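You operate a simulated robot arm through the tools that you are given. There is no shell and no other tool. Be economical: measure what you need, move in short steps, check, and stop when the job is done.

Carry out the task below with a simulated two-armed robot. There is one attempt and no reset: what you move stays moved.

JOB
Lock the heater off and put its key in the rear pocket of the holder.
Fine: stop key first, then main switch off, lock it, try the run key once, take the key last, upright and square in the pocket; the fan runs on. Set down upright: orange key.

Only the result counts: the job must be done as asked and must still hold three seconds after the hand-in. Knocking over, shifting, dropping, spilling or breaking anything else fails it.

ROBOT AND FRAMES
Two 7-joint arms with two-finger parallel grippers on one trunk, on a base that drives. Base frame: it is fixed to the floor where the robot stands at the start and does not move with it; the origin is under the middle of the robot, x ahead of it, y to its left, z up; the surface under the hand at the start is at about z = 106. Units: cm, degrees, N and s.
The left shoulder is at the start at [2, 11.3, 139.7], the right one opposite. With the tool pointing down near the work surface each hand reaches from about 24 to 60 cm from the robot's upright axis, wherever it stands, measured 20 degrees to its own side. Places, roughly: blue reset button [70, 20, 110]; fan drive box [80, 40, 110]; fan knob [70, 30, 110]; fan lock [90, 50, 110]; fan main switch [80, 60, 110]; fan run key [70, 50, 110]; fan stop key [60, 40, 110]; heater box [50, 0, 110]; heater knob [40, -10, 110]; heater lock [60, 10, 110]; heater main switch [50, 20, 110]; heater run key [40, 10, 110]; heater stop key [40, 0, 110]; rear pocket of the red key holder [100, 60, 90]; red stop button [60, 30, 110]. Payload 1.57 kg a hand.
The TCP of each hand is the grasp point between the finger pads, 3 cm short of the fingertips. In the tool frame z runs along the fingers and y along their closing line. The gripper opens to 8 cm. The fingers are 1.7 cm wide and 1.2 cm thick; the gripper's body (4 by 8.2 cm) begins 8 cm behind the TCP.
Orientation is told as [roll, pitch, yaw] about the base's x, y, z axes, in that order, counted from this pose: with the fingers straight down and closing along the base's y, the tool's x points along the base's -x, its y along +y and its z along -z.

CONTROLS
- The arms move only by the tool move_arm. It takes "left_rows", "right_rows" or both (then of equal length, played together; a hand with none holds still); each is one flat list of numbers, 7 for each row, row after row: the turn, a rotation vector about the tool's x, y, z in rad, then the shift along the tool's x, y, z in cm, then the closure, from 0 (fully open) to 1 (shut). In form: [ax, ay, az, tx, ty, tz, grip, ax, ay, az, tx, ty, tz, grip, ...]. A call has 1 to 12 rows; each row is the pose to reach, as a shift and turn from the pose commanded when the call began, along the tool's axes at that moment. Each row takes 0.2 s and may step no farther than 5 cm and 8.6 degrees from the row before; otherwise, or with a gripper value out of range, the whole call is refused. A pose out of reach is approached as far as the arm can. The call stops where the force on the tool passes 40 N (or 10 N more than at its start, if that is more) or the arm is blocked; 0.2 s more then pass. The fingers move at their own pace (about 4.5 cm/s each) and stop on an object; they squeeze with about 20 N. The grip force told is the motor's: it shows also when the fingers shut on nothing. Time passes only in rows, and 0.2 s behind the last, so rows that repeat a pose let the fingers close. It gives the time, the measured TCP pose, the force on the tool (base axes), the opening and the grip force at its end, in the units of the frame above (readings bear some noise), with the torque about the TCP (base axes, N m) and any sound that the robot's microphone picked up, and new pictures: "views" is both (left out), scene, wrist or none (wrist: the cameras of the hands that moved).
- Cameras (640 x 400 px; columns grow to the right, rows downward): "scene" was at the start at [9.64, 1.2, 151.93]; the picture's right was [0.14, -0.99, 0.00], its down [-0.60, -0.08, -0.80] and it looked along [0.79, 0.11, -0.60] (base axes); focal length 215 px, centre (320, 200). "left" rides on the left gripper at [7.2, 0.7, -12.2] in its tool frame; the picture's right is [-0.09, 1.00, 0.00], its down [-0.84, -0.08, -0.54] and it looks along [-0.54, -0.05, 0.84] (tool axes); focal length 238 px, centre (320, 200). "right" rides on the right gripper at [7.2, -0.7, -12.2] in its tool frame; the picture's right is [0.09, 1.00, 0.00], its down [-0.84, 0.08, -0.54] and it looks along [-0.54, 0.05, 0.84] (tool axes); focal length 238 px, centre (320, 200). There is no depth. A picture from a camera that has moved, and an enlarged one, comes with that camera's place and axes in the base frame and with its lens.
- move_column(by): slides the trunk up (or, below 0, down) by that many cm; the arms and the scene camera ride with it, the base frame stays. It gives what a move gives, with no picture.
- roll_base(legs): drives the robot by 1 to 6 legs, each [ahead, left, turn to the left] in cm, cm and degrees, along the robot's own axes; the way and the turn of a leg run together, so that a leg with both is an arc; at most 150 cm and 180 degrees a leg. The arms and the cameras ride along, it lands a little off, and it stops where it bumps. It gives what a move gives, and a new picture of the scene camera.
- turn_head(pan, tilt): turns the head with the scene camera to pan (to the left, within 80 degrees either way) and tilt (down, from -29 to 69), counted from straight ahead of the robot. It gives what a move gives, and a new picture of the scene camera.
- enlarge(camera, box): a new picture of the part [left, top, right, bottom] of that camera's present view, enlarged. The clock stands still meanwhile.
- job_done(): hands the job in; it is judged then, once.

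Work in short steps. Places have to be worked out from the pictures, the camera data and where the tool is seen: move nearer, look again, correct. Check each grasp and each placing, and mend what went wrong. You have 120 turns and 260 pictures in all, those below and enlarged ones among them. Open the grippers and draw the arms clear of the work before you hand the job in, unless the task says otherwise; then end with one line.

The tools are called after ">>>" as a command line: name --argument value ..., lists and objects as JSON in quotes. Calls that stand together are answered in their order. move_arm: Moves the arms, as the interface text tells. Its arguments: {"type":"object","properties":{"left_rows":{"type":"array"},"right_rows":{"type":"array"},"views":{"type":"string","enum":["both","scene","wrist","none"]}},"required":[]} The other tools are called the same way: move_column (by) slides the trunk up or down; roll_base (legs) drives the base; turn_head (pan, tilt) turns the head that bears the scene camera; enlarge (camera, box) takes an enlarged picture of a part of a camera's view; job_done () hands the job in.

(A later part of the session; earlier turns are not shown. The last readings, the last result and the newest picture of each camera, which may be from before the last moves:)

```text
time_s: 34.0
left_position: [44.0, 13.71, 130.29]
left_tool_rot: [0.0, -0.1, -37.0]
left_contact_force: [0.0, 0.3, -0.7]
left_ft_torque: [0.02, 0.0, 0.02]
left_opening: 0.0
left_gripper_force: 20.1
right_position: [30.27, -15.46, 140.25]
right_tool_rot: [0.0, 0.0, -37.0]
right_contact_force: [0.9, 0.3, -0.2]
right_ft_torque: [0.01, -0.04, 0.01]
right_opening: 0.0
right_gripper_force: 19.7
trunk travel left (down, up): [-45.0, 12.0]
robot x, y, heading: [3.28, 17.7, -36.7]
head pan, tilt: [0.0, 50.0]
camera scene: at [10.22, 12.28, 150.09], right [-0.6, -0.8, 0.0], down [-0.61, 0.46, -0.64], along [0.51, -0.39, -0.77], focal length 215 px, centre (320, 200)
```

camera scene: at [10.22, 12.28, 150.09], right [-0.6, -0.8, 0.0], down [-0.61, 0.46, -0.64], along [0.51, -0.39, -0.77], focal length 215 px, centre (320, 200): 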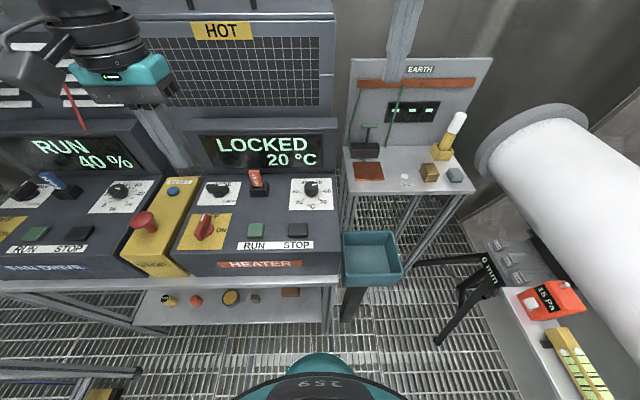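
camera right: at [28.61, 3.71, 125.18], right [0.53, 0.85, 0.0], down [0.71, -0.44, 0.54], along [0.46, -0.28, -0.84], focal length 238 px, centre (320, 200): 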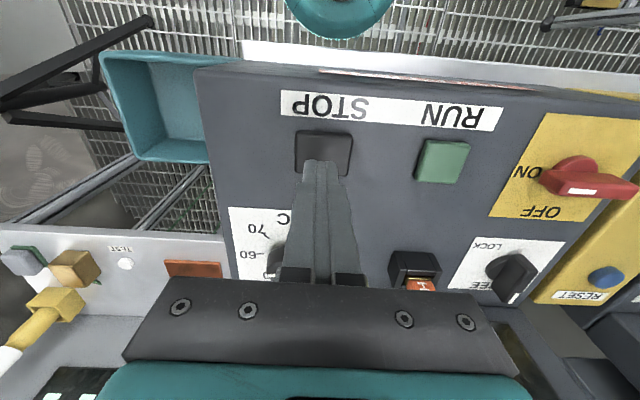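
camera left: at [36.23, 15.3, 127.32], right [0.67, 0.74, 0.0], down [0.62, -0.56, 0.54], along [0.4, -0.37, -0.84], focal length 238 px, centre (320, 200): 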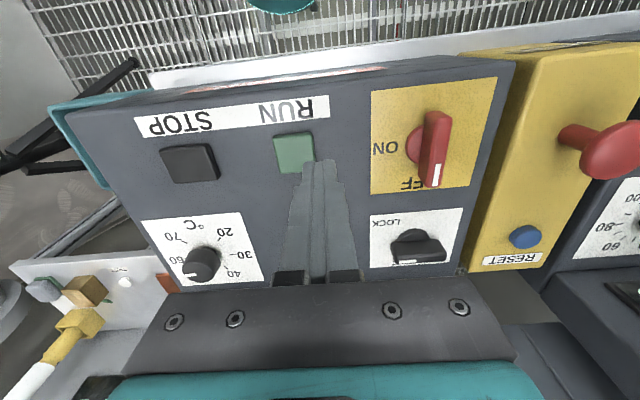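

The hand is at (A 26.9, L 37.4, z 130). I go above RUN.

>>> move_arm --left_rows '[0, 0, 0, -0.2, -1.6, 4, 1, 0, 0, 0, -0.4, -3.2, 8, 1, 0, 0, 0, -0.6, -4.8, 12, 1, 0, 0, 0, -0.7, -6.4, 16, 1, 0, 0, 0, -0.7, -6.4, 17, 1]' --views "wrist"

```text
time_s: 35.2
left_position: [40.63, 8.25, 113.18]
left_tool_rot: [-0.2, -0.1, -36.9]
left_contact_force: [-0.4, -0.5, 0.2]
left_ft_torque: [-0.02, -0.01, 0.01]
left_opening: 0.01
left_gripper_force: 19.9
right_position: [30.15, -15.08, 140.28]
right_tool_rot: [0.0, 0.0, -37.0]
right_contact_force: [0.8, -0.2, 0.8]
right_ft_torque: [-0.01, 0.0, -0.03]
right_opening: 0.02
right_gripper_force: 20.1
trunk travel left (down, up): [-45.0, 12.0]
robot x, y, heading: [3.48, 17.6, -37.2]
head pan, tilt: [0.0, 50.0]
camera left: at [35.27, 13.05, 125.35], right [0.67, 0.74, 0.0], down [0.62, -0.56, 0.54], along [0.4, -0.37, -0.84], focal length 238 px, centre (320, 200)
```

left: 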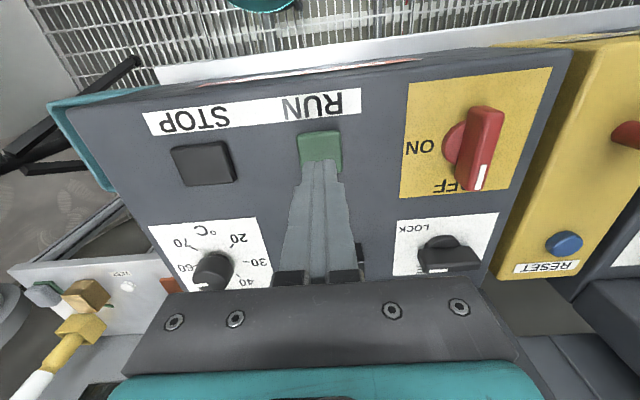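

The tip is centred over RUN. I press it once and lift within the same call.

>>> move_arm --left_rows '[0, 0, 0, 0, 0, 2, 1, 0, 0, 0, 0, 0, 3, 1, 0, 0, 0, 0, 0, 3.5, 1, 0, 0, 0, 0, 0, 3.8, 1, 0, 0, 0, 0, 0, 4.1, 1, 0, 0, 0, 0, 0, 4.1, 1, 0, 0, 0, 0, 0, 3, 1, 0, 0, 0, 0, 0, 0, 1]' --views "scene"

```text
time_s: 37.0
left_position: [40.59, 8.38, 113.33]
left_tool_rot: [-0.2, 0.0, -37.0]
left_contact_force: [0.2, -0.4, 0.7]
left_ft_torque: [0.02, -0.01, 0.01]
left_opening: 0.01
left_gripper_force: 20.2
right_position: [30.09, -15.21, 140.18]
right_tool_rot: [-0.1, 0.0, -37.1]
right_contact_force: [-0.4, 0.7, 0.5]
right_ft_torque: [-0.02, 0.0, 0.0]
right_opening: 0.0
right_gripper_force: 20.6
trunk travel left (down, up): [-45.0, 12.0]
robot x, y, heading: [3.05, 17.25, -37.4]
head pan, tilt: [0.0, 50.0]
heard: click
camera scene: at [10.2, 12.41, 150.09], right [-0.6, -0.8, 0.0], down [-0.61, 0.46, -0.64], along [0.51, -0.39, -0.77], focal length 215 px, centre (320, 200)
```

scene: 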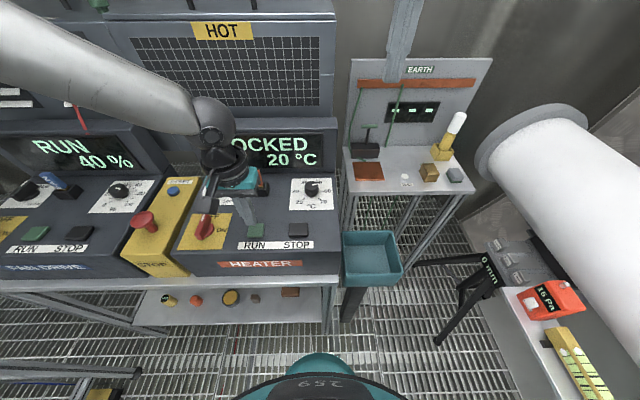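

RUN clicked and the display stays LOCKED. Before taking the key I lift and open the left hand and look at the key from above.

>>> move_arm --left_rows '[0, 0, 0, -2, 0.5, -4, 0, 0, 0, 0, -4, 1, -6, 0, 0, 0, 0, -6, 1.4, -7, 0, 0, 0, 0, -8, 1.4, -8, 0]' --views "wrist"

>>> enlarge --camera "left" --box '[220, 100, 420, 225]'

>>> enlarge --camera "scene" --box '[0, 130, 192, 250]'

```text
time_s: 38.0
left_position: [47.9, 4.52, 121.22]
left_tool_rot: [-0.1, 0.1, -37.1]
left_contact_force: [0.3, -0.7, -0.8]
left_ft_torque: [0.02, -0.01, 0.02]
left_opening: 7.98
left_gripper_force: 0.0
right_position: [30.29, -15.4, 140.23]
right_tool_rot: [0.0, 0.1, -37.0]
right_contact_force: [0.3, 0.5, 0.0]
right_ft_torque: [0.01, 0.01, -0.03]
right_opening: 0.0
right_gripper_force: 19.9
trunk travel left (down, up): [-45.0, 12.0]
robot x, y, heading: [3.21, 17.52, -36.9]
head pan, tilt: [0.0, 50.0]
camera left: at [42.57, 9.3, 133.38], right [0.67, 0.74, 0.0], down [0.62, -0.56, 0.54], along [0.4, -0.37, -0.84], focal length 238 px, centre (320, 200)
```

left: 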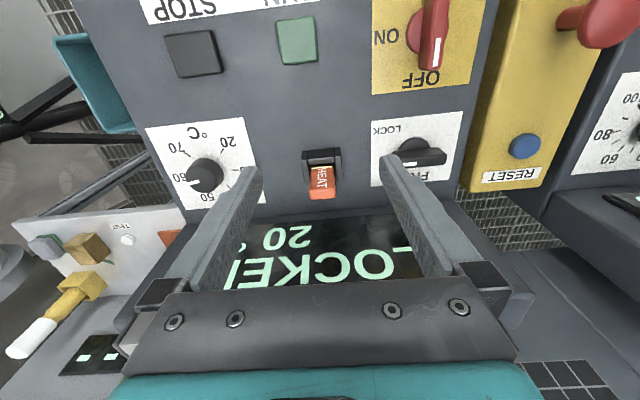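

```text
3.20 times, centred on (320, 162) of left
camera zoom: at [42.57, 9.3, 133.38], right [0.67, 0.74, 0.0], down [0.62, -0.56, 0.54], along [0.4, -0.37, -0.84], focal length 763 px, centre (320, 320)
```

zoom: 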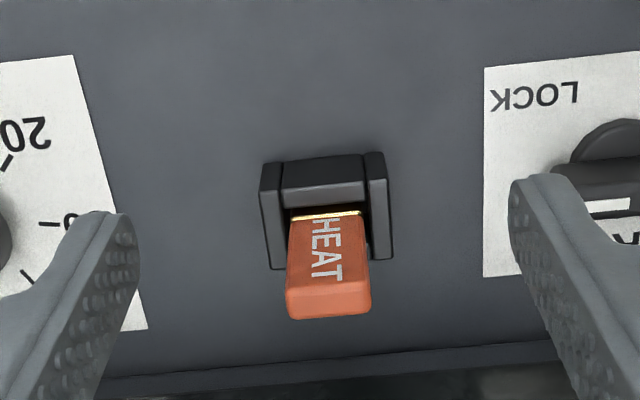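

```text
3.33 times, centred on (96, 190) of scene
camera zoom: at [10.33, 12.32, 150.09], right [-0.6, -0.8, 0.0], down [-0.61, 0.46, -0.64], along [0.51, -0.39, -0.77], focal length 717 px, centre (1067, 233)
```

zoom: 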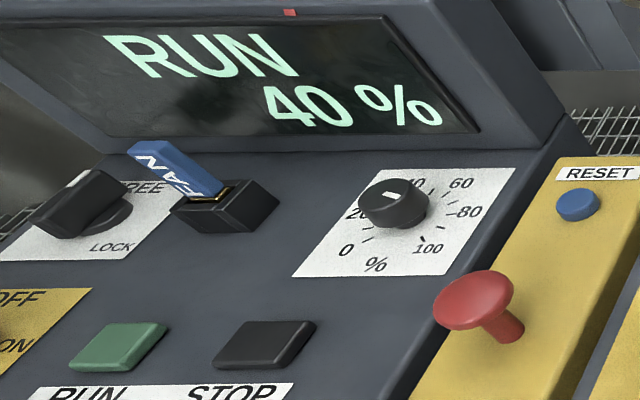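

The key's head is about 2.5 cm wide (along L), 1.1 cm thick, z≈109.5–115, centred at (A 39.5, L 32.15). Before picking it up I go and look at the pocket. I lift the hand and slide the base left.

>>> move_arm --left_rows '[0, 0, 0, 2, 0, -4, 0, 0, 0, 0, 4, 0, -8, 0, 0, 0, 0, 6, 0, -12, 0, 0, 0, 0, 6, 0, -16, 0]' --views "none"

>>> roll_base --legs '[[0, 42, 0]]'

>>> turn_head --pan 45 --tilt 35

```text
time_s: 39.0
left_position: [43.01, 8.19, 137.15]
left_tool_rot: [-0.1, 0.0, -37.0]
left_contact_force: [0.2, 0.0, 0.2]
left_ft_torque: [0.01, -0.03, 0.0]
left_opening: 8.0
left_gripper_force: 0.1
right_position: [30.19, -15.23, 140.19]
right_tool_rot: [0.0, 0.0, -37.0]
right_contact_force: [-0.2, -0.1, -0.3]
right_ft_torque: [0.01, 0.01, 0.03]
right_opening: 0.0
right_gripper_force: 20.0
trunk travel left (down, up): [-45.0, 12.0]
robot x, y, heading: [3.36, 17.55, -36.8]
head pan, tilt: [0.0, 50.0]
```

```text
time_s: 41.6
left_position: [68.56, 41.9, 137.25]
left_tool_rot: [-0.1, 0.0, -37.0]
left_contact_force: [-0.1, 0.4, 0.3]
left_ft_torque: [-0.02, 0.01, 0.0]
left_opening: 7.99
left_gripper_force: 0.0
right_position: [55.72, 18.41, 140.31]
right_tool_rot: [0.1, 0.0, -37.1]
right_contact_force: [0.2, 0.0, 0.7]
right_ft_torque: [-0.02, -0.01, -0.01]
right_opening: 0.0
right_gripper_force: 19.5
trunk travel left (down, up): [-45.0, 12.0]
robot x, y, heading: [28.74, 51.28, -37.1]
head pan, tilt: [0.0, 50.0]
camera scene: at [35.75, 46.11, 150.1], right [-0.6, -0.8, 0.0], down [-0.61, 0.46, -0.64], along [0.51, -0.39, -0.77], focal length 215 px, centre (320, 200)
```

scene: 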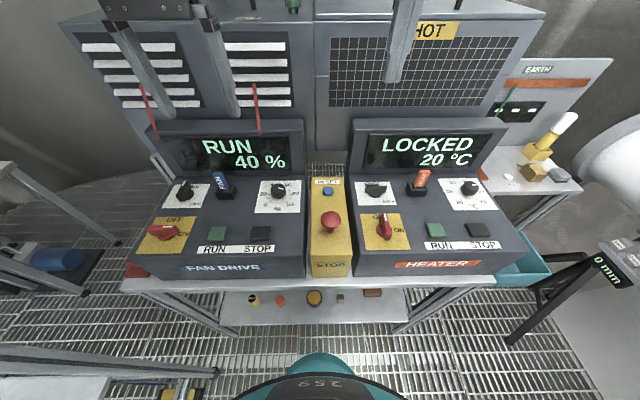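

```text
time_s: 42.8
left_position: [68.51, 42.02, 137.05]
left_tool_rot: [-0.1, -0.1, -37.0]
left_contact_force: [0.3, -0.2, 0.3]
left_ft_torque: [0.0, -0.02, 0.04]
left_opening: 8.0
left_gripper_force: 0.0
right_position: [55.61, 18.36, 140.36]
right_tool_rot: [-0.1, 0.0, -37.2]
right_contact_force: [0.1, 0.2, 0.5]
right_ft_torque: [0.01, 0.0, 0.02]
right_opening: 0.0
right_gripper_force: 19.9
trunk travel left (down, up): [-45.0, 12.0]
robot x, y, heading: [29.06, 51.22, -37.1]
head pan, tilt: [45.0, 35.0]
camera scene: at [38.31, 51.92, 152.27], right [0.14, -0.99, 0.0], down [-0.57, -0.08, -0.82], along [0.81, 0.11, -0.57], focal length 215 px, centre (320, 200)
```

scene: 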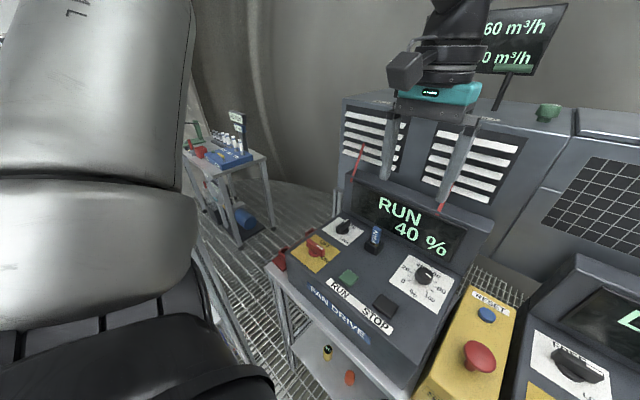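

A red piece shows at the left end of the fan box, at about (280,258), which is probably the holder. I enlarge it.

>>> enlarge --camera "scene" --box '[240, 210, 352, 280]'

>>> enlarge --camera "left" --box '[0, 0, 640, 400]'

```text
5.71 times, centred on (296, 245) of scene
camera zoom: at [38.31, 51.92, 152.27], right [0.14, -0.99, 0.0], down [-0.57, -0.08, -0.82], along [0.81, 0.11, -0.57], focal length 1229 px, centre (457, -57)
```

zoom: 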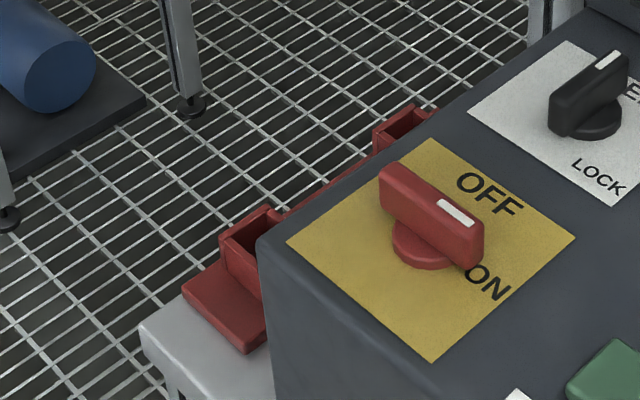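

```text
1.00 times, centred on (320, 200) of left (not enlarged: the box is as wide or as high as the picture)
camera zoom: at [63.14, 46.67, 149.33], right [0.67, 0.74, 0.0], down [0.62, -0.56, 0.54], along [0.4, -0.37, -0.84], focal length 238 px, centre (320, 200)
```

zoom: 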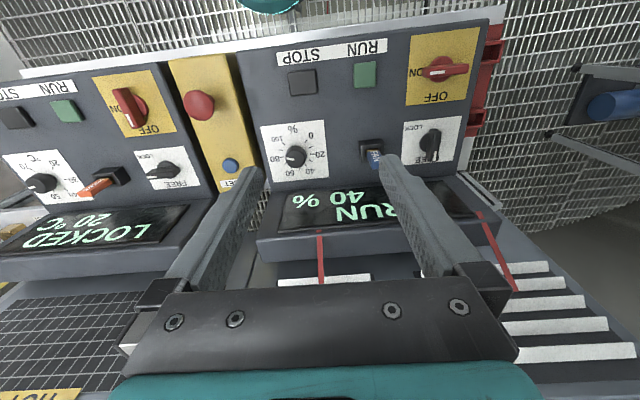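

The holder has two pockets and stands on the table at the left end of the fan box. I move the left hand over that end for a top view.

>>> move_arm --left_rows '[0, 0, 0, 0, 4.5, 0, 0, 0, 0, 0, 0, 9, 0, 0, 0, 0, 0, 0, 13.5, 0, 0, 0, 0, 0, 0, 18, 0, 0, 0, 0, 0, 0, 22.5, 0, 0]' --views "wrist"

>>> enlarge --camera "left" --box '[240, 0, 480, 150]'

```text
time_s: 44.0
left_position: [82.15, 60.03, 137.12]
left_tool_rot: [-0.1, -0.2, -37.0]
left_contact_force: [0.1, -0.1, -0.6]
left_ft_torque: [-0.03, 0.02, -0.03]
left_opening: 8.02
left_gripper_force: 0.0
right_position: [55.73, 18.57, 140.3]
right_tool_rot: [0.0, -0.1, -37.0]
right_contact_force: [-0.2, -0.3, 0.3]
right_ft_torque: [-0.02, 0.02, -0.03]
right_opening: 0.02
right_gripper_force: 19.7
trunk travel left (down, up): [-45.0, 12.0]
robot x, y, heading: [28.56, 51.47, -37.1]
head pan, tilt: [45.0, 35.0]
camera left: at [76.77, 64.83, 149.3], right [0.67, 0.74, 0.0], down [0.62, -0.56, 0.54], along [0.4, -0.37, -0.84], focal length 238 px, centre (320, 200)
```

left: 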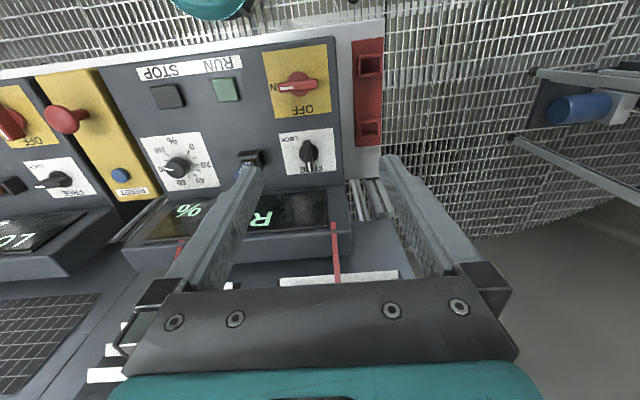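

```text
2.67 times, centred on (360, 75) of left
camera zoom: at [76.77, 64.83, 149.3], right [0.67, 0.74, 0.0], down [0.62, -0.56, 0.54], along [0.4, -0.37, -0.84], focal length 636 px, centre (213, 533)
```

zoom: 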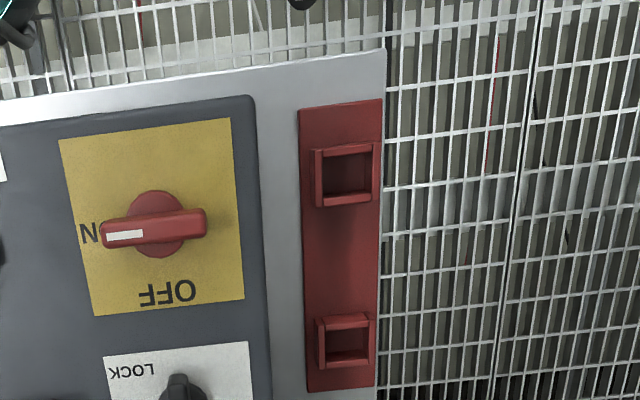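

The rear pocket is at about (A 38, L 107.5), its top at z≈97, on the table left of the fan box. The rack's edge is at L≈116, so I stop the base at L≈72 and step 5 cm forward to inspect the pocket closely.

>>> roll_base --legs '[[0, 13.5, 0], [5, 0, 0]]'

>>> turn_head --pan 75 --tilt 25

```text
time_s: 45.4
left_position: [87.12, 66.59, 138.17]
left_tool_rot: [2.0, 0.1, -37.4]
left_contact_force: [0.5, 0.3, 0.3]
left_ft_torque: [0.01, -0.03, -0.02]
left_opening: 7.97
left_gripper_force: 0.1
right_position: [60.23, 25.19, 139.95]
right_tool_rot: [1.9, 0.0, -37.6]
right_contact_force: [0.1, -0.3, -0.1]
right_ft_torque: [0.01, 0.03, -0.01]
right_opening: 0.02
right_gripper_force: 20.0
trunk travel left (down, up): [-45.0, 12.0]
robot x, y, heading: [36.49, 61.87, -37.7]
head pan, tilt: [45.0, 35.0]
stopped in leg 1: the robot was blocked; the commanded pose is now the measured one
camera scene: at [42.95, 58.64, 152.42], right [0.13, -0.99, -0.02], down [-0.55, -0.06, -0.83], along [0.82, 0.12, -0.55], focal length 215 px, centre (320, 200)
```

scene: 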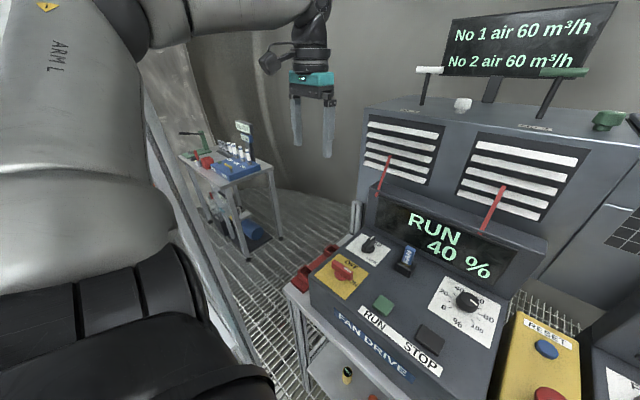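

```text
time_s: 46.4
left_position: [87.08, 66.64, 138.37]
left_tool_rot: [2.0, 0.1, -37.4]
left_contact_force: [-0.2, 0.6, 0.3]
left_ft_torque: [-0.02, 0.03, 0.02]
left_opening: 7.97
left_gripper_force: 0.0
right_position: [60.56, 25.27, 139.87]
right_tool_rot: [2.0, 0.0, -37.4]
right_contact_force: [-0.5, -0.7, 0.4]
right_ft_torque: [0.02, 0.03, -0.01]
right_opening: 0.01
right_gripper_force: 19.6
trunk travel left (down, up): [-45.0, 12.0]
robot x, y, heading: [36.87, 61.65, -37.3]
head pan, tilt: [75.0, 25.0]
camera scene: at [41.57, 62.92, 154.05], right [0.61, -0.79, -0.01], down [-0.32, -0.23, -0.92], along [0.73, 0.56, -0.39], focal length 215 px, centre (320, 200)
```

scene: 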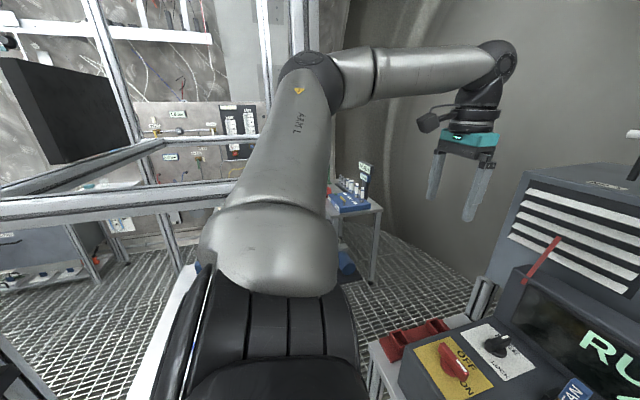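

The base was blocked on its left side and tips by 2°. I back off to the right straight away.

>>> roll_base --legs '[[0, -6, 0]]'

>>> turn_head --pan 80 --tilt 60

```text
time_s: 47.3
left_position: [86.49, 65.56, 136.95]
left_tool_rot: [-0.1, 0.2, -37.2]
left_contact_force: [0.9, -0.2, -0.8]
left_ft_torque: [-0.05, 0.01, 0.01]
left_opening: 7.98
left_gripper_force: 0.0
right_position: [59.86, 24.09, 140.28]
right_tool_rot: [0.0, 0.1, -37.5]
right_contact_force: [0.8, 0.2, -0.3]
right_ft_torque: [-0.01, 0.03, 0.0]
right_opening: 0.0
right_gripper_force: 19.7
trunk travel left (down, up): [-45.0, 12.0]
robot x, y, heading: [32.71, 57.41, -37.4]
head pan, tilt: [75.0, 25.0]
camera scene: at [41.21, 62.17, 153.83], right [0.61, -0.79, 0.0], down [-0.34, -0.26, -0.91], along [0.72, 0.55, -0.42], focal length 215 px, centre (320, 200)
```

scene: 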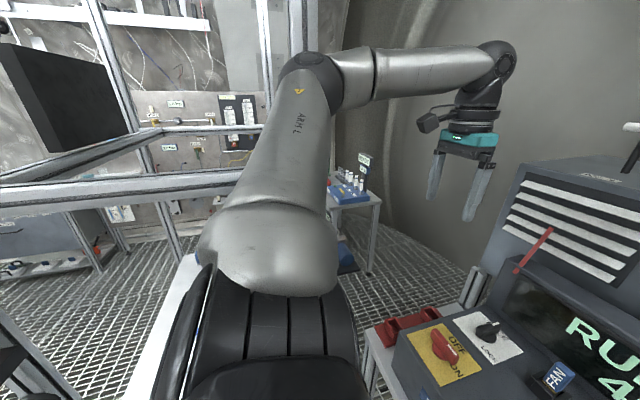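

```text
time_s: 48.4
left_position: [86.21, 65.41, 136.98]
left_tool_rot: [-0.1, 0.3, -37.1]
left_contact_force: [0.4, -0.4, -0.2]
left_ft_torque: [0.01, -0.01, 0.03]
left_opening: 7.99
left_gripper_force: 0.0
right_position: [59.62, 24.02, 140.22]
right_tool_rot: [0.0, 0.1, -37.2]
right_contact_force: [-0.3, 0.5, 0.6]
right_ft_torque: [0.01, 0.02, 0.01]
right_opening: 0.01
right_gripper_force: 20.0
trunk travel left (down, up): [-45.0, 12.0]
robot x, y, heading: [33.23, 56.94, -37.2]
head pan, tilt: [80.0, 60.0]
camera scene: at [38.66, 60.89, 148.84], right [0.68, -0.73, 0.0], down [-0.64, -0.59, -0.5], along [0.37, 0.34, -0.87], focal length 215 px, centre (320, 200)
```

scene: 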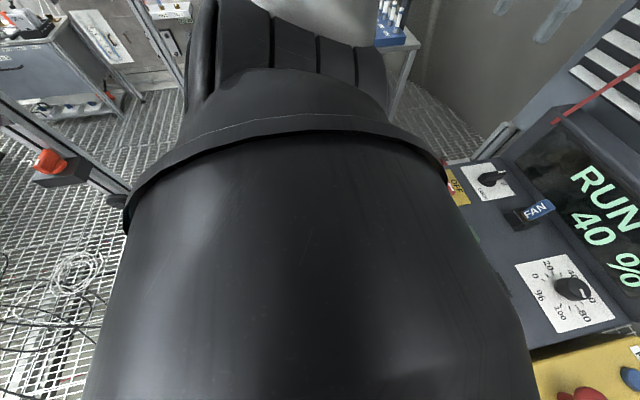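

The hand readings show that only the left upper arm was stopped by the rack's upper rail, and the robot is level again. At L≈65 the pocket is still within reach if I step 7 cm forward, which moves the elbow away from the rack.

>>> roll_base --legs '[[7, 0, 0]]'

>>> turn_head --pan 60 --tilt 40

>>> enlarge --camera "left" --box '[200, 60, 480, 235]'

```text
time_s: 49.4
left_position: [92.12, 61.04, 136.96]
left_tool_rot: [-0.1, 0.1, -37.1]
left_contact_force: [0.7, -0.6, -0.7]
left_ft_torque: [0.02, 0.01, -0.01]
left_opening: 7.98
left_gripper_force: 0.1
right_position: [65.49, 19.75, 140.26]
right_tool_rot: [0.0, 0.1, -37.1]
right_contact_force: [0.5, -2.1, -0.1]
right_ft_torque: [0.03, 0.02, 0.0]
right_opening: 0.0
right_gripper_force: 20.3
trunk travel left (down, up): [-45.0, 12.0]
robot x, y, heading: [38.46, 52.79, -37.0]
head pan, tilt: [80.0, 60.0]
camera scene: at [44.36, 56.57, 148.84], right [0.68, -0.73, 0.0], down [-0.64, -0.59, -0.5], along [0.37, 0.34, -0.87], focal length 215 px, centre (320, 200)
```

scene: 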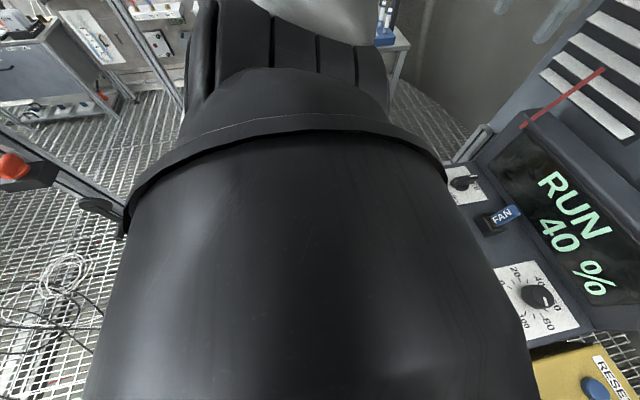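

```text
time_s: 50.2
left_position: [91.89, 61.23, 136.94]
left_tool_rot: [-0.2, 0.2, -37.1]
left_contact_force: [-0.6, 0.2, 0.1]
left_ft_torque: [0.03, 0.01, 0.0]
left_opening: 7.99
left_gripper_force: 0.1
right_position: [65.26, 19.81, 140.21]
right_tool_rot: [-0.1, -0.1, -37.2]
right_contact_force: [-1.3, -0.8, 0.5]
right_ft_torque: [-0.04, 0.01, 0.04]
right_opening: 0.0
right_gripper_force: 20.3
trunk travel left (down, up): [-45.0, 12.0]
robot x, y, heading: [38.79, 52.67, -37.0]
head pan, tilt: [60.0, 40.0]
camera scene: at [47.2, 55.43, 151.51], right [0.39, -0.92, 0.0], down [-0.59, -0.25, -0.77], along [0.71, 0.3, -0.64], focal length 215 px, centre (320, 200)
```

scene: 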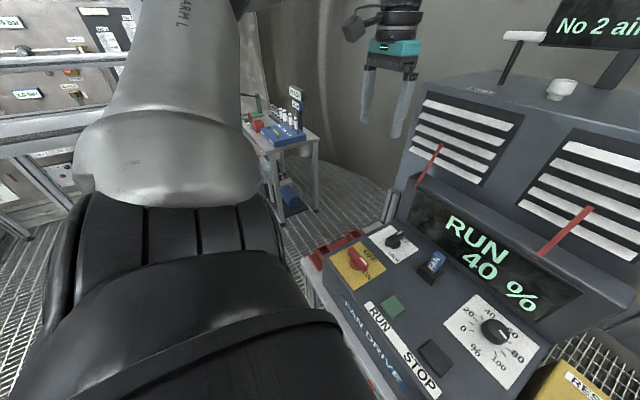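

```text
2.29 times, centred on (340, 148) of left
camera zoom: at [86.58, 65.91, 149.18], right [0.67, 0.74, 0.0], down [0.62, -0.57, 0.54], along [0.4, -0.37, -0.84], focal length 545 px, centre (274, 320)
```

zoom: 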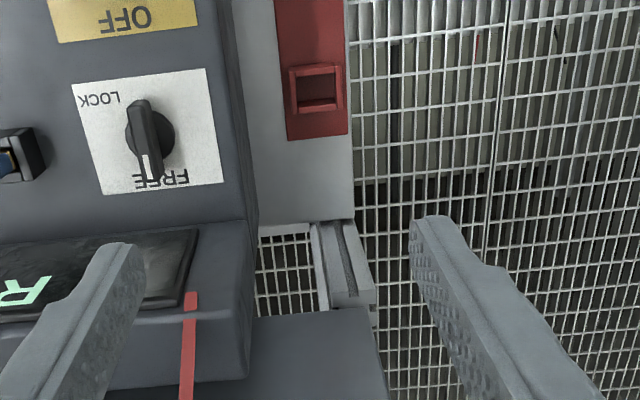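

Now I lower the left hand 18 cm and move it 3 cm left for a close look at the pocket.

>>> move_arm --left_rows '[0, 0, 0, 0, 1, 4, 0, 0, 0, 0, 0, 2, 8, 0, 0, 0, 0, 0, 3, 12, 0, 0, 0, 0, 0, 3, 16, 0, 0, 0, 0, 0, 3, 18, 0]' --views "both"

>>> enlarge --camera "left" --box '[240, 50, 400, 150]'

```text
time_s: 51.4
left_position: [93.64, 63.63, 118.93]
left_tool_rot: [-0.1, 0.1, -37.1]
left_contact_force: [-0.2, 0.3, 0.9]
left_ft_torque: [0.02, 0.0, -0.03]
left_opening: 8.02
left_gripper_force: 0.1
right_position: [65.34, 19.7, 140.27]
right_tool_rot: [0.1, 0.1, -37.2]
right_contact_force: [0.2, 0.0, 0.0]
right_ft_torque: [0.02, -0.02, -0.01]
right_opening: 0.0
right_gripper_force: 19.6
trunk travel left (down, up): [-45.0, 12.0]
robot x, y, heading: [38.79, 52.44, -37.2]
head pan, tilt: [60.0, 40.0]
camera scene: at [47.22, 55.42, 151.51], right [0.39, -0.92, 0.0], down [-0.59, -0.25, -0.77], along [0.71, 0.3, -0.64], focal length 215 px, centre (320, 200)
camera left: at [88.3, 68.35, 131.17], right [0.67, 0.74, 0.0], down [0.62, -0.57, 0.54], along [0.4, -0.37, -0.84], focal length 238 px, centre (320, 200)
```

scene: 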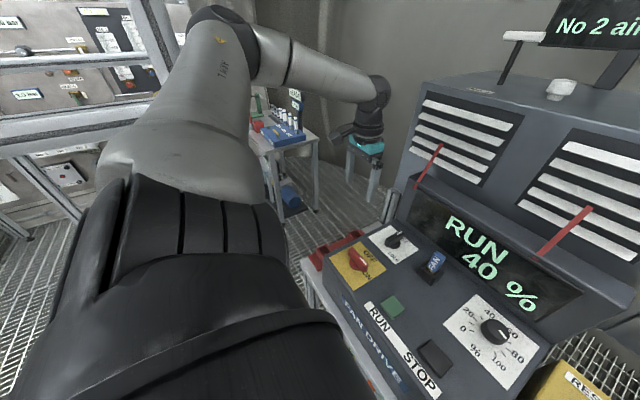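
left: 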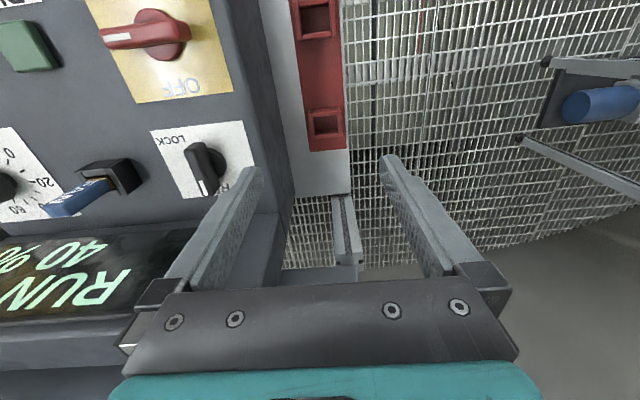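

```text
4.00 times, centred on (320, 100) of left
camera zoom: at [88.3, 68.35, 131.17], right [0.67, 0.74, 0.0], down [0.62, -0.57, 0.54], along [0.4, -0.37, -0.84], focal length 953 px, centre (320, 600)
```

zoom: 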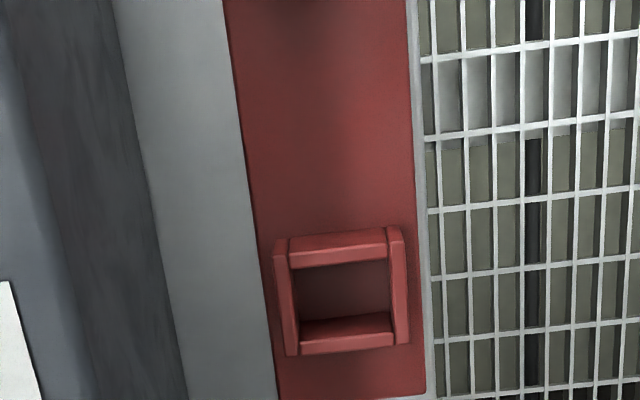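

Pocket measured: rim centre (A 38.8, L 107.7), rim z≈97, opening about 3.3 (L) × 2.6 (A) cm, so the key fits in the same orientation it has now. I lift, tuck the left arm in and return to the heater.

>>> move_arm --left_rows '[0, 0, 0, 0, 0, -4, 0, 0, 0, 0, 0, -1, -8, 0, 0, 0, 0, 0, -3, -12, 0, 0, 0, 0, 0, -6, -15, 0, 0, 0, 0, 0, -10, -18, 0, 0, 0, 0, 0, -14, -18, 0, 0, 0, 0, 0, -18, -18, 0]' --views "none"

>>> roll_base --legs '[[-4, 0, 0], [0, -46, 0]]'

>>> turn_head --pan 0 --tilt 50

```text
time_s: 53.0
left_position: [82.63, 49.02, 137.09]
left_tool_rot: [-0.1, 0.1, -37.0]
left_contact_force: [-0.3, 1.0, -0.1]
left_ft_torque: [0.01, -0.01, 0.0]
left_opening: 7.98
left_gripper_force: 0.1
right_position: [65.25, 19.76, 140.32]
right_tool_rot: [0.1, 0.1, -37.2]
right_contact_force: [-0.3, 0.1, 0.2]
right_ft_torque: [0.02, 0.0, 0.02]
right_opening: 0.0
right_gripper_force: 20.2
trunk travel left (down, up): [-45.0, 12.0]
robot x, y, heading: [38.54, 52.8, -37.4]
head pan, tilt: [60.0, 40.0]
```

```text
time_s: 56.3
left_position: [51.52, 14.82, 136.97]
left_tool_rot: [-0.1, 0.2, -37.3]
left_contact_force: [-0.2, -0.7, -0.4]
left_ft_torque: [-0.01, 0.0, 0.03]
left_opening: 8.01
left_gripper_force: 0.0
right_position: [34.0, -14.68, 140.34]
right_tool_rot: [0.0, 0.0, -37.5]
right_contact_force: [0.4, -0.1, 0.4]
right_ft_torque: [0.0, -0.01, 0.02]
right_opening: 0.0
right_gripper_force: 19.7
trunk travel left (down, up): [-45.0, 12.0]
robot x, y, heading: [7.37, 18.24, -37.4]
head pan, tilt: [60.0, 40.0]
camera scene: at [16.01, 21.01, 151.51], right [0.38, -0.92, 0.0], down [-0.59, -0.25, -0.77], along [0.71, 0.29, -0.64], focal length 215 px, centre (320, 200)
```

scene: 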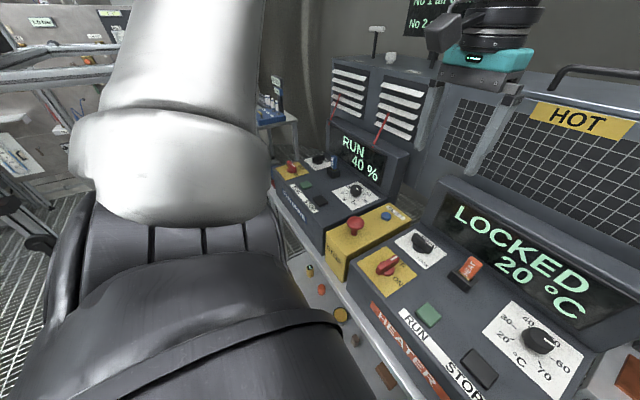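

```text
time_s: 57.6
left_position: [51.53, 14.85, 137.08]
left_tool_rot: [-0.1, 0.2, -37.2]
left_contact_force: [0.0, -0.4, 0.3]
left_ft_torque: [-0.03, 0.04, -0.02]
left_opening: 7.99
left_gripper_force: 0.0
right_position: [34.07, -14.72, 140.21]
right_tool_rot: [0.0, 0.0, -37.4]
right_contact_force: [-0.1, 0.1, -0.6]
right_ft_torque: [-0.02, 0.01, -0.05]
right_opening: 0.0
right_gripper_force: 20.1
trunk travel left (down, up): [-45.0, 12.0]
robot x, y, heading: [7.48, 18.24, -37.4]
head pan, tilt: [0.0, 50.0]
camera scene: at [14.3, 13.11, 150.1], right [-0.61, -0.79, 0.0], down [-0.61, 0.47, -0.64], along [0.51, -0.39, -0.77], focal length 215 px, centre (320, 200)
```

scene: 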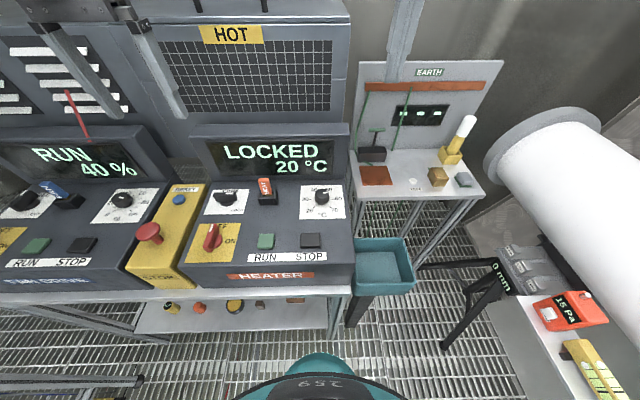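

I bring the left hand over the key, with the fingertips still above its top.

>>> move_arm --left_rows '[0, 0, 0, -1.8, -2.7, 2, 0.3, 0, 0, 0, -3.6, -5.4, 5, 0.3, 0, 0, 0, -5.4, -8, 8, 0.3, 0, 0, 0, -7.3, -10.7, 11, 0.3, 0, 0, 0, -7.3, -10.7, 14, 0.3, 0, 0, 0, -7.3, -10.7, 16, 0.3]' --views "wrist"

>>> enlarge --camera "left" --box '[240, 80, 400, 180]'

>>> enlarge --camera "scene" --box '[216, 140, 312, 200]'

```text
time_s: 59.0
left_position: [50.87, 1.75, 120.94]
left_tool_rot: [-0.1, 0.1, -37.3]
left_contact_force: [-1.0, -0.3, -1.6]
left_ft_torque: [0.0, -0.01, 0.0]
left_opening: 5.59
left_gripper_force: 0.1
right_position: [34.16, -14.66, 140.23]
right_tool_rot: [0.0, 0.1, -37.3]
right_contact_force: [0.5, 0.1, -0.4]
right_ft_torque: [-0.02, -0.01, -0.03]
right_opening: 0.0
right_gripper_force: 20.2
trunk travel left (down, up): [-45.0, 12.0]
robot x, y, heading: [7.17, 18.71, -37.5]
head pan, tilt: [0.0, 50.0]
camera left: at [45.52, 6.54, 133.21], right [0.68, 0.74, 0.0], down [0.62, -0.57, 0.54], along [0.4, -0.37, -0.84], focal length 238 px, centre (320, 200)
```

left: 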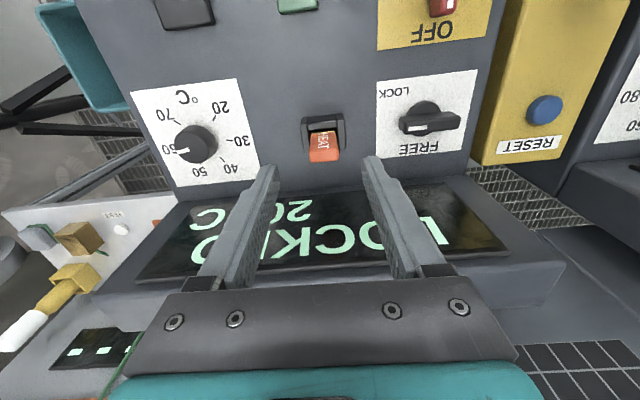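

```text
4.00 times, centred on (320, 130) of left
camera zoom: at [45.52, 6.54, 133.21], right [0.68, 0.74, 0.0], down [0.62, -0.57, 0.54], along [0.4, -0.37, -0.84], focal length 953 px, centre (320, 480)
```

zoom: 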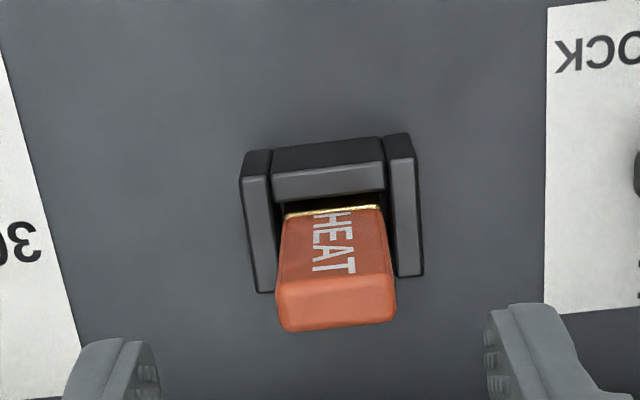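

```text
6.67 times, centred on (264, 170) of scene
camera zoom: at [14.35, 13.04, 150.09], right [-0.61, -0.79, 0.0], down [-0.61, 0.47, -0.64], along [0.51, -0.39, -0.77], focal length 1434 px, centre (693, 400)
```

zoom: 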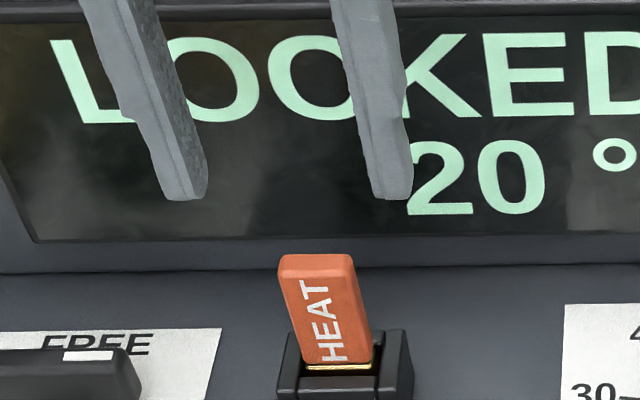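

Key centre is at (A 40.0, L 32.4) with its top at z≈114.2. I correct by 0.45/0.4 cm, lower so the tips overlap the top 2.5 cm, and close.

>>> move_arm --left_rows '[0, 0, 0, -0.45, 0.4, 0, 0.3, 0, 0, 0, -0.45, 0.4, 3, 0.3, 0, 0, 0, -0.45, 0.4, 5, 0.3, 0, 0, 0, -0.45, 0.4, 6.2, 0.3, 0, 0, 0, -0.45, 0.4, 6.2, 0.3]' --views "both"

>>> enlarge --camera "scene" --box '[216, 140, 312, 200]'

```text
time_s: 60.2
left_position: [51.09, 3.68, 115.64]
left_tool_rot: [-0.3, 0.1, -37.4]
left_contact_force: [-0.2, -0.3, 0.0]
left_ft_torque: [-0.01, -0.01, 0.0]
left_opening: 5.58
left_gripper_force: 0.1
left hand out of reach, approached as far as the arm can: row 2, 3, 4, 5
right_position: [33.99, -14.65, 140.38]
right_tool_rot: [-0.1, -0.1, -37.4]
right_contact_force: [-0.7, -0.5, -0.5]
right_ft_torque: [-0.02, -0.02, 0.0]
right_opening: 0.0
right_gripper_force: 20.0
trunk travel left (down, up): [-45.0, 12.0]
robot x, y, heading: [7.11, 18.23, -37.5]
head pan, tilt: [0.0, 50.0]
camera scene: at [14.29, 13.09, 150.1], right [-0.61, -0.79, 0.0], down [-0.61, 0.47, -0.64], along [0.51, -0.39, -0.77], focal length 215 px, centre (320, 200)
camera left: at [45.77, 8.53, 127.93], right [0.68, 0.74, 0.0], down [0.62, -0.57, 0.54], along [0.4, -0.37, -0.84], focal length 238 px, centre (320, 200)
```

scene: 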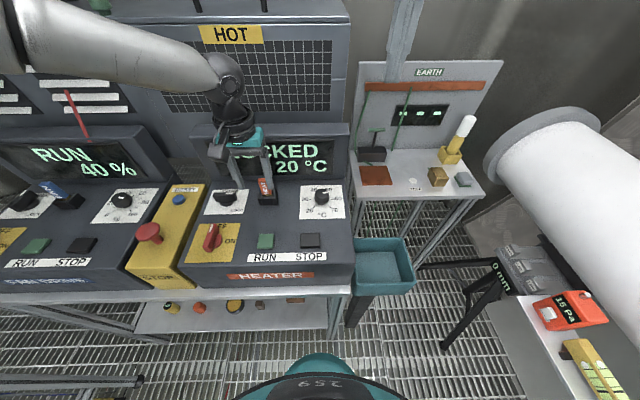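
left: 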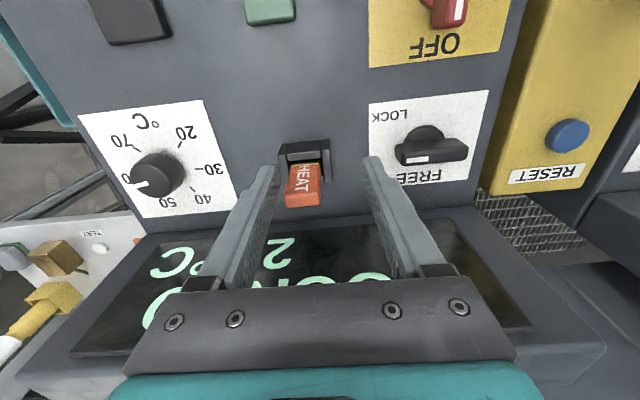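

```text
6.67 times, centred on (264, 170) of scene
camera zoom: at [14.29, 13.09, 150.1], right [-0.61, -0.79, 0.0], down [-0.61, 0.47, -0.64], along [0.51, -0.39, -0.77], focal length 1434 px, centre (693, 400)
```

zoom: 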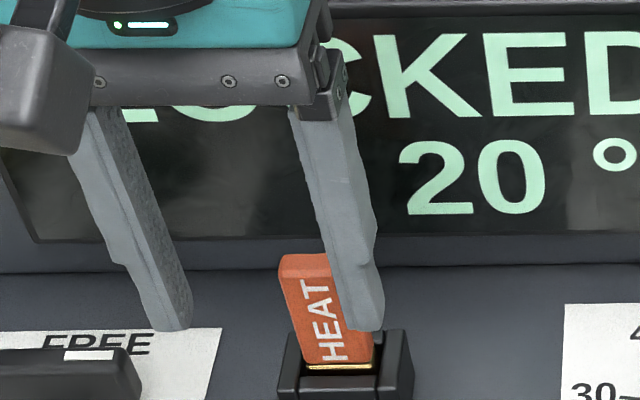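

The arm again reaches a posture limit towards its inner side, about 1.4 cm short. I lift straight up and shift the base 9 cm to the right.

>>> move_arm --left_rows '[0, 0, 0, 0.2, 0.3, -3, 0.3, 0, 0, 0, 0.2, 1, -7, 0.3, 0, 0, 0, 0.2, 4, -10, 0.3, 0, 0, 0, 0.2, 7, -13, 0.3, 0, 0, 0, 0.2, 9, -16, 0.3]' --views "none"

>>> roll_base --legs '[[0, -9, 0]]'

```text
time_s: 61.4
left_position: [56.48, 11.13, 131.72]
left_tool_rot: [-0.3, 0.3, -37.4]
left_contact_force: [-0.5, -0.6, -0.9]
left_ft_torque: [-0.02, -0.02, -0.02]
left_opening: 5.6
left_gripper_force: 0.1
right_position: [34.08, -14.71, 140.25]
right_tool_rot: [-0.1, 0.0, -37.4]
right_contact_force: [-0.4, -0.3, 0.4]
right_ft_torque: [0.05, -0.01, 0.0]
right_opening: 0.02
right_gripper_force: 20.6
trunk travel left (down, up): [-45.0, 12.0]
robot x, y, heading: [7.34, 18.36, -37.3]
head pan, tilt: [0.0, 50.0]
```

```text
time_s: 62.5
left_position: [50.96, 3.72, 131.72]
left_tool_rot: [-0.2, 0.2, -37.3]
left_contact_force: [-0.4, 0.0, -0.4]
left_ft_torque: [-0.01, 0.02, 0.03]
left_opening: 5.62
left_gripper_force: 0.0
right_position: [28.4, -21.91, 140.27]
right_tool_rot: [0.1, 0.1, -37.3]
right_contact_force: [0.2, 0.3, -0.2]
right_ft_torque: [-0.01, 0.0, 0.01]
right_opening: 0.03
right_gripper_force: 20.4
trunk travel left (down, up): [-45.0, 12.0]
robot x, y, heading: [1.8, 11.08, -37.4]
head pan, tilt: [0.0, 50.0]
camera scene: at [8.73, 5.82, 150.09], right [-0.61, -0.79, 0.0], down [-0.61, 0.47, -0.64], along [0.51, -0.39, -0.77], focal length 215 px, centre (320, 200)
```

scene: 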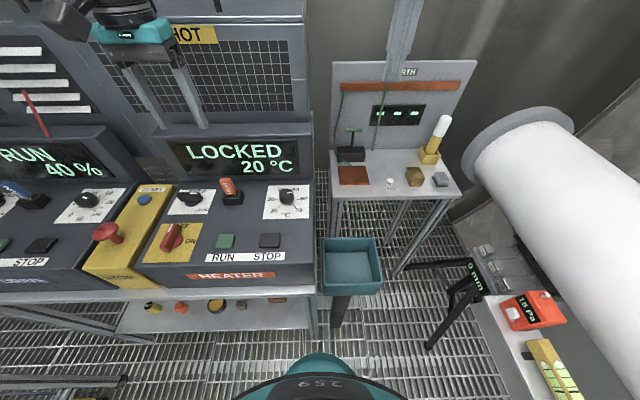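

I move to directly above the key at z≈119.

>>> move_arm --left_rows '[0, 0, 0, -1.0, -0.8, 3, 0.3, 0, 0, 0, -1.54, -1.24, 7, 0.3, 0, 0, 0, -1.54, -1.24, 10, 0.3, 0, 0, 0, -1.54, -1.24, 12.5, 0.3, 0, 0, 0, -1.54, -1.24, 12.5, 0.3]' --views "wrist"

>>> enlarge --camera "left" --box '[240, 100, 400, 200]'

```text
time_s: 63.7
left_position: [51.23, 1.9, 119.33]
left_tool_rot: [-0.1, 0.3, -37.4]
left_contact_force: [1.1, -0.5, -0.9]
left_ft_torque: [0.02, -0.01, -0.04]
left_opening: 5.61
left_gripper_force: 0.1
right_position: [28.47, -21.91, 140.23]
right_tool_rot: [0.0, 0.0, -37.4]
right_contact_force: [0.4, 0.9, -0.3]
right_ft_torque: [0.01, 0.02, 0.0]
right_opening: 0.0
right_gripper_force: 20.1
trunk travel left (down, up): [-45.0, 12.0]
robot x, y, heading: [1.86, 11.22, -37.2]
head pan, tilt: [0.0, 50.0]
camera left: at [46.0, 6.7, 131.46], right [0.68, 0.74, 0.0], down [0.62, -0.57, 0.54], along [0.4, -0.37, -0.84], focal length 238 px, centre (320, 200)
```

left: 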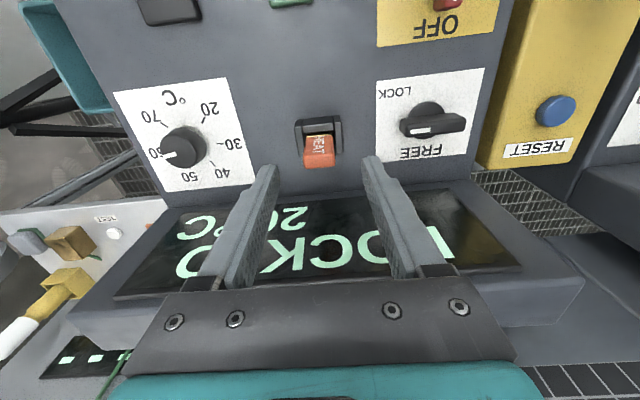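

```text
4.00 times, centred on (320, 150) of left
camera zoom: at [46.0, 6.7, 131.46], right [0.68, 0.74, 0.0], down [0.62, -0.57, 0.54], along [0.4, -0.37, -0.84], focal length 953 px, centre (320, 400)
```

zoom: 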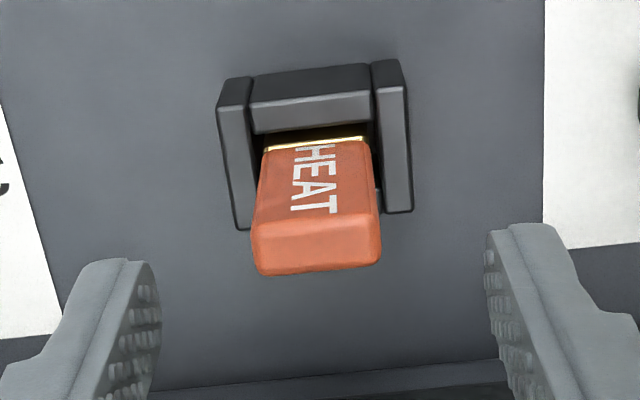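

Nearly centred (0.3 cm short in A). I lower to z≈114.7 and close on the key.

>>> move_arm --left_rows '[0, 0, 0, -0.3, 0, 1, 0.3, 0, 0, 0, -0.3, 0, 3, 0.3, 0, 0, 0, -0.3, 0, 4.6, 0.3, 0, 0, 0, -0.3, 0, 4.6, 0.3]' --views "both"

>>> enlarge --camera "scene" --box '[180, 140, 276, 200]'

```text
time_s: 64.7
left_position: [51.48, 1.78, 114.67]
left_tool_rot: [-0.1, 0.2, -37.3]
left_contact_force: [0.5, 1.0, 0.7]
left_ft_torque: [0.05, -0.01, -0.02]
left_opening: 5.62
left_gripper_force: 0.0
right_position: [28.49, -21.94, 140.27]
right_tool_rot: [0.1, 0.0, -37.4]
right_contact_force: [0.1, -0.3, 0.1]
right_ft_torque: [-0.03, 0.0, 0.0]
right_opening: 0.0
right_gripper_force: 20.5
trunk travel left (down, up): [-45.0, 12.0]
robot x, y, heading: [1.81, 10.9, -37.6]
head pan, tilt: [0.0, 50.0]
camera scene: at [8.75, 5.88, 150.1], right [-0.61, -0.79, 0.0], down [-0.61, 0.47, -0.64], along [0.51, -0.39, -0.77], focal length 215 px, centre (320, 200)
camera left: at [46.26, 6.56, 126.8], right [0.68, 0.74, 0.0], down [0.62, -0.57, 0.54], along [0.4, -0.37, -0.84], focal length 238 px, centre (320, 200)
```

scene: 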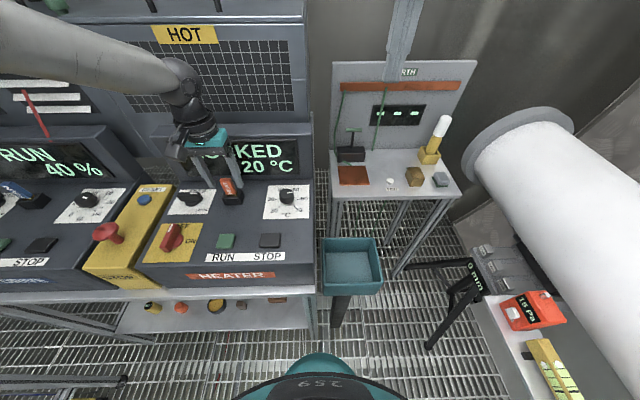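
left: 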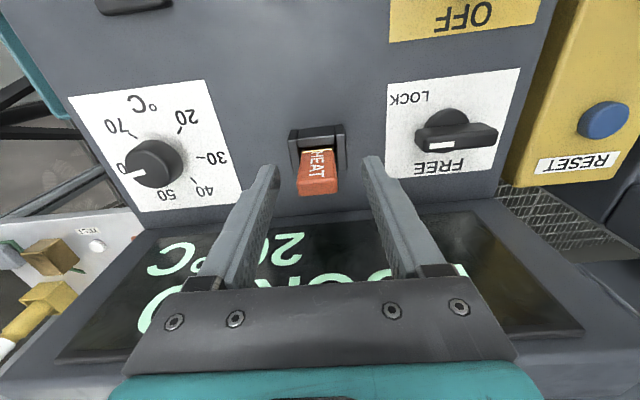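

```text
6.67 times, centred on (228, 170) of scene
camera zoom: at [8.75, 5.88, 150.1], right [-0.61, -0.79, 0.0], down [-0.61, 0.47, -0.64], along [0.51, -0.39, -0.77], focal length 1434 px, centre (933, 400)
```

zoom: 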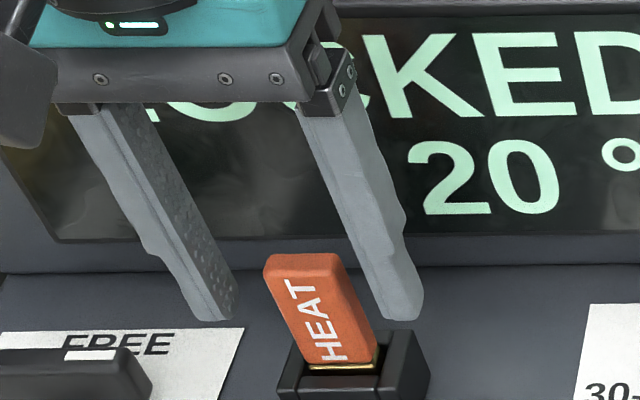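

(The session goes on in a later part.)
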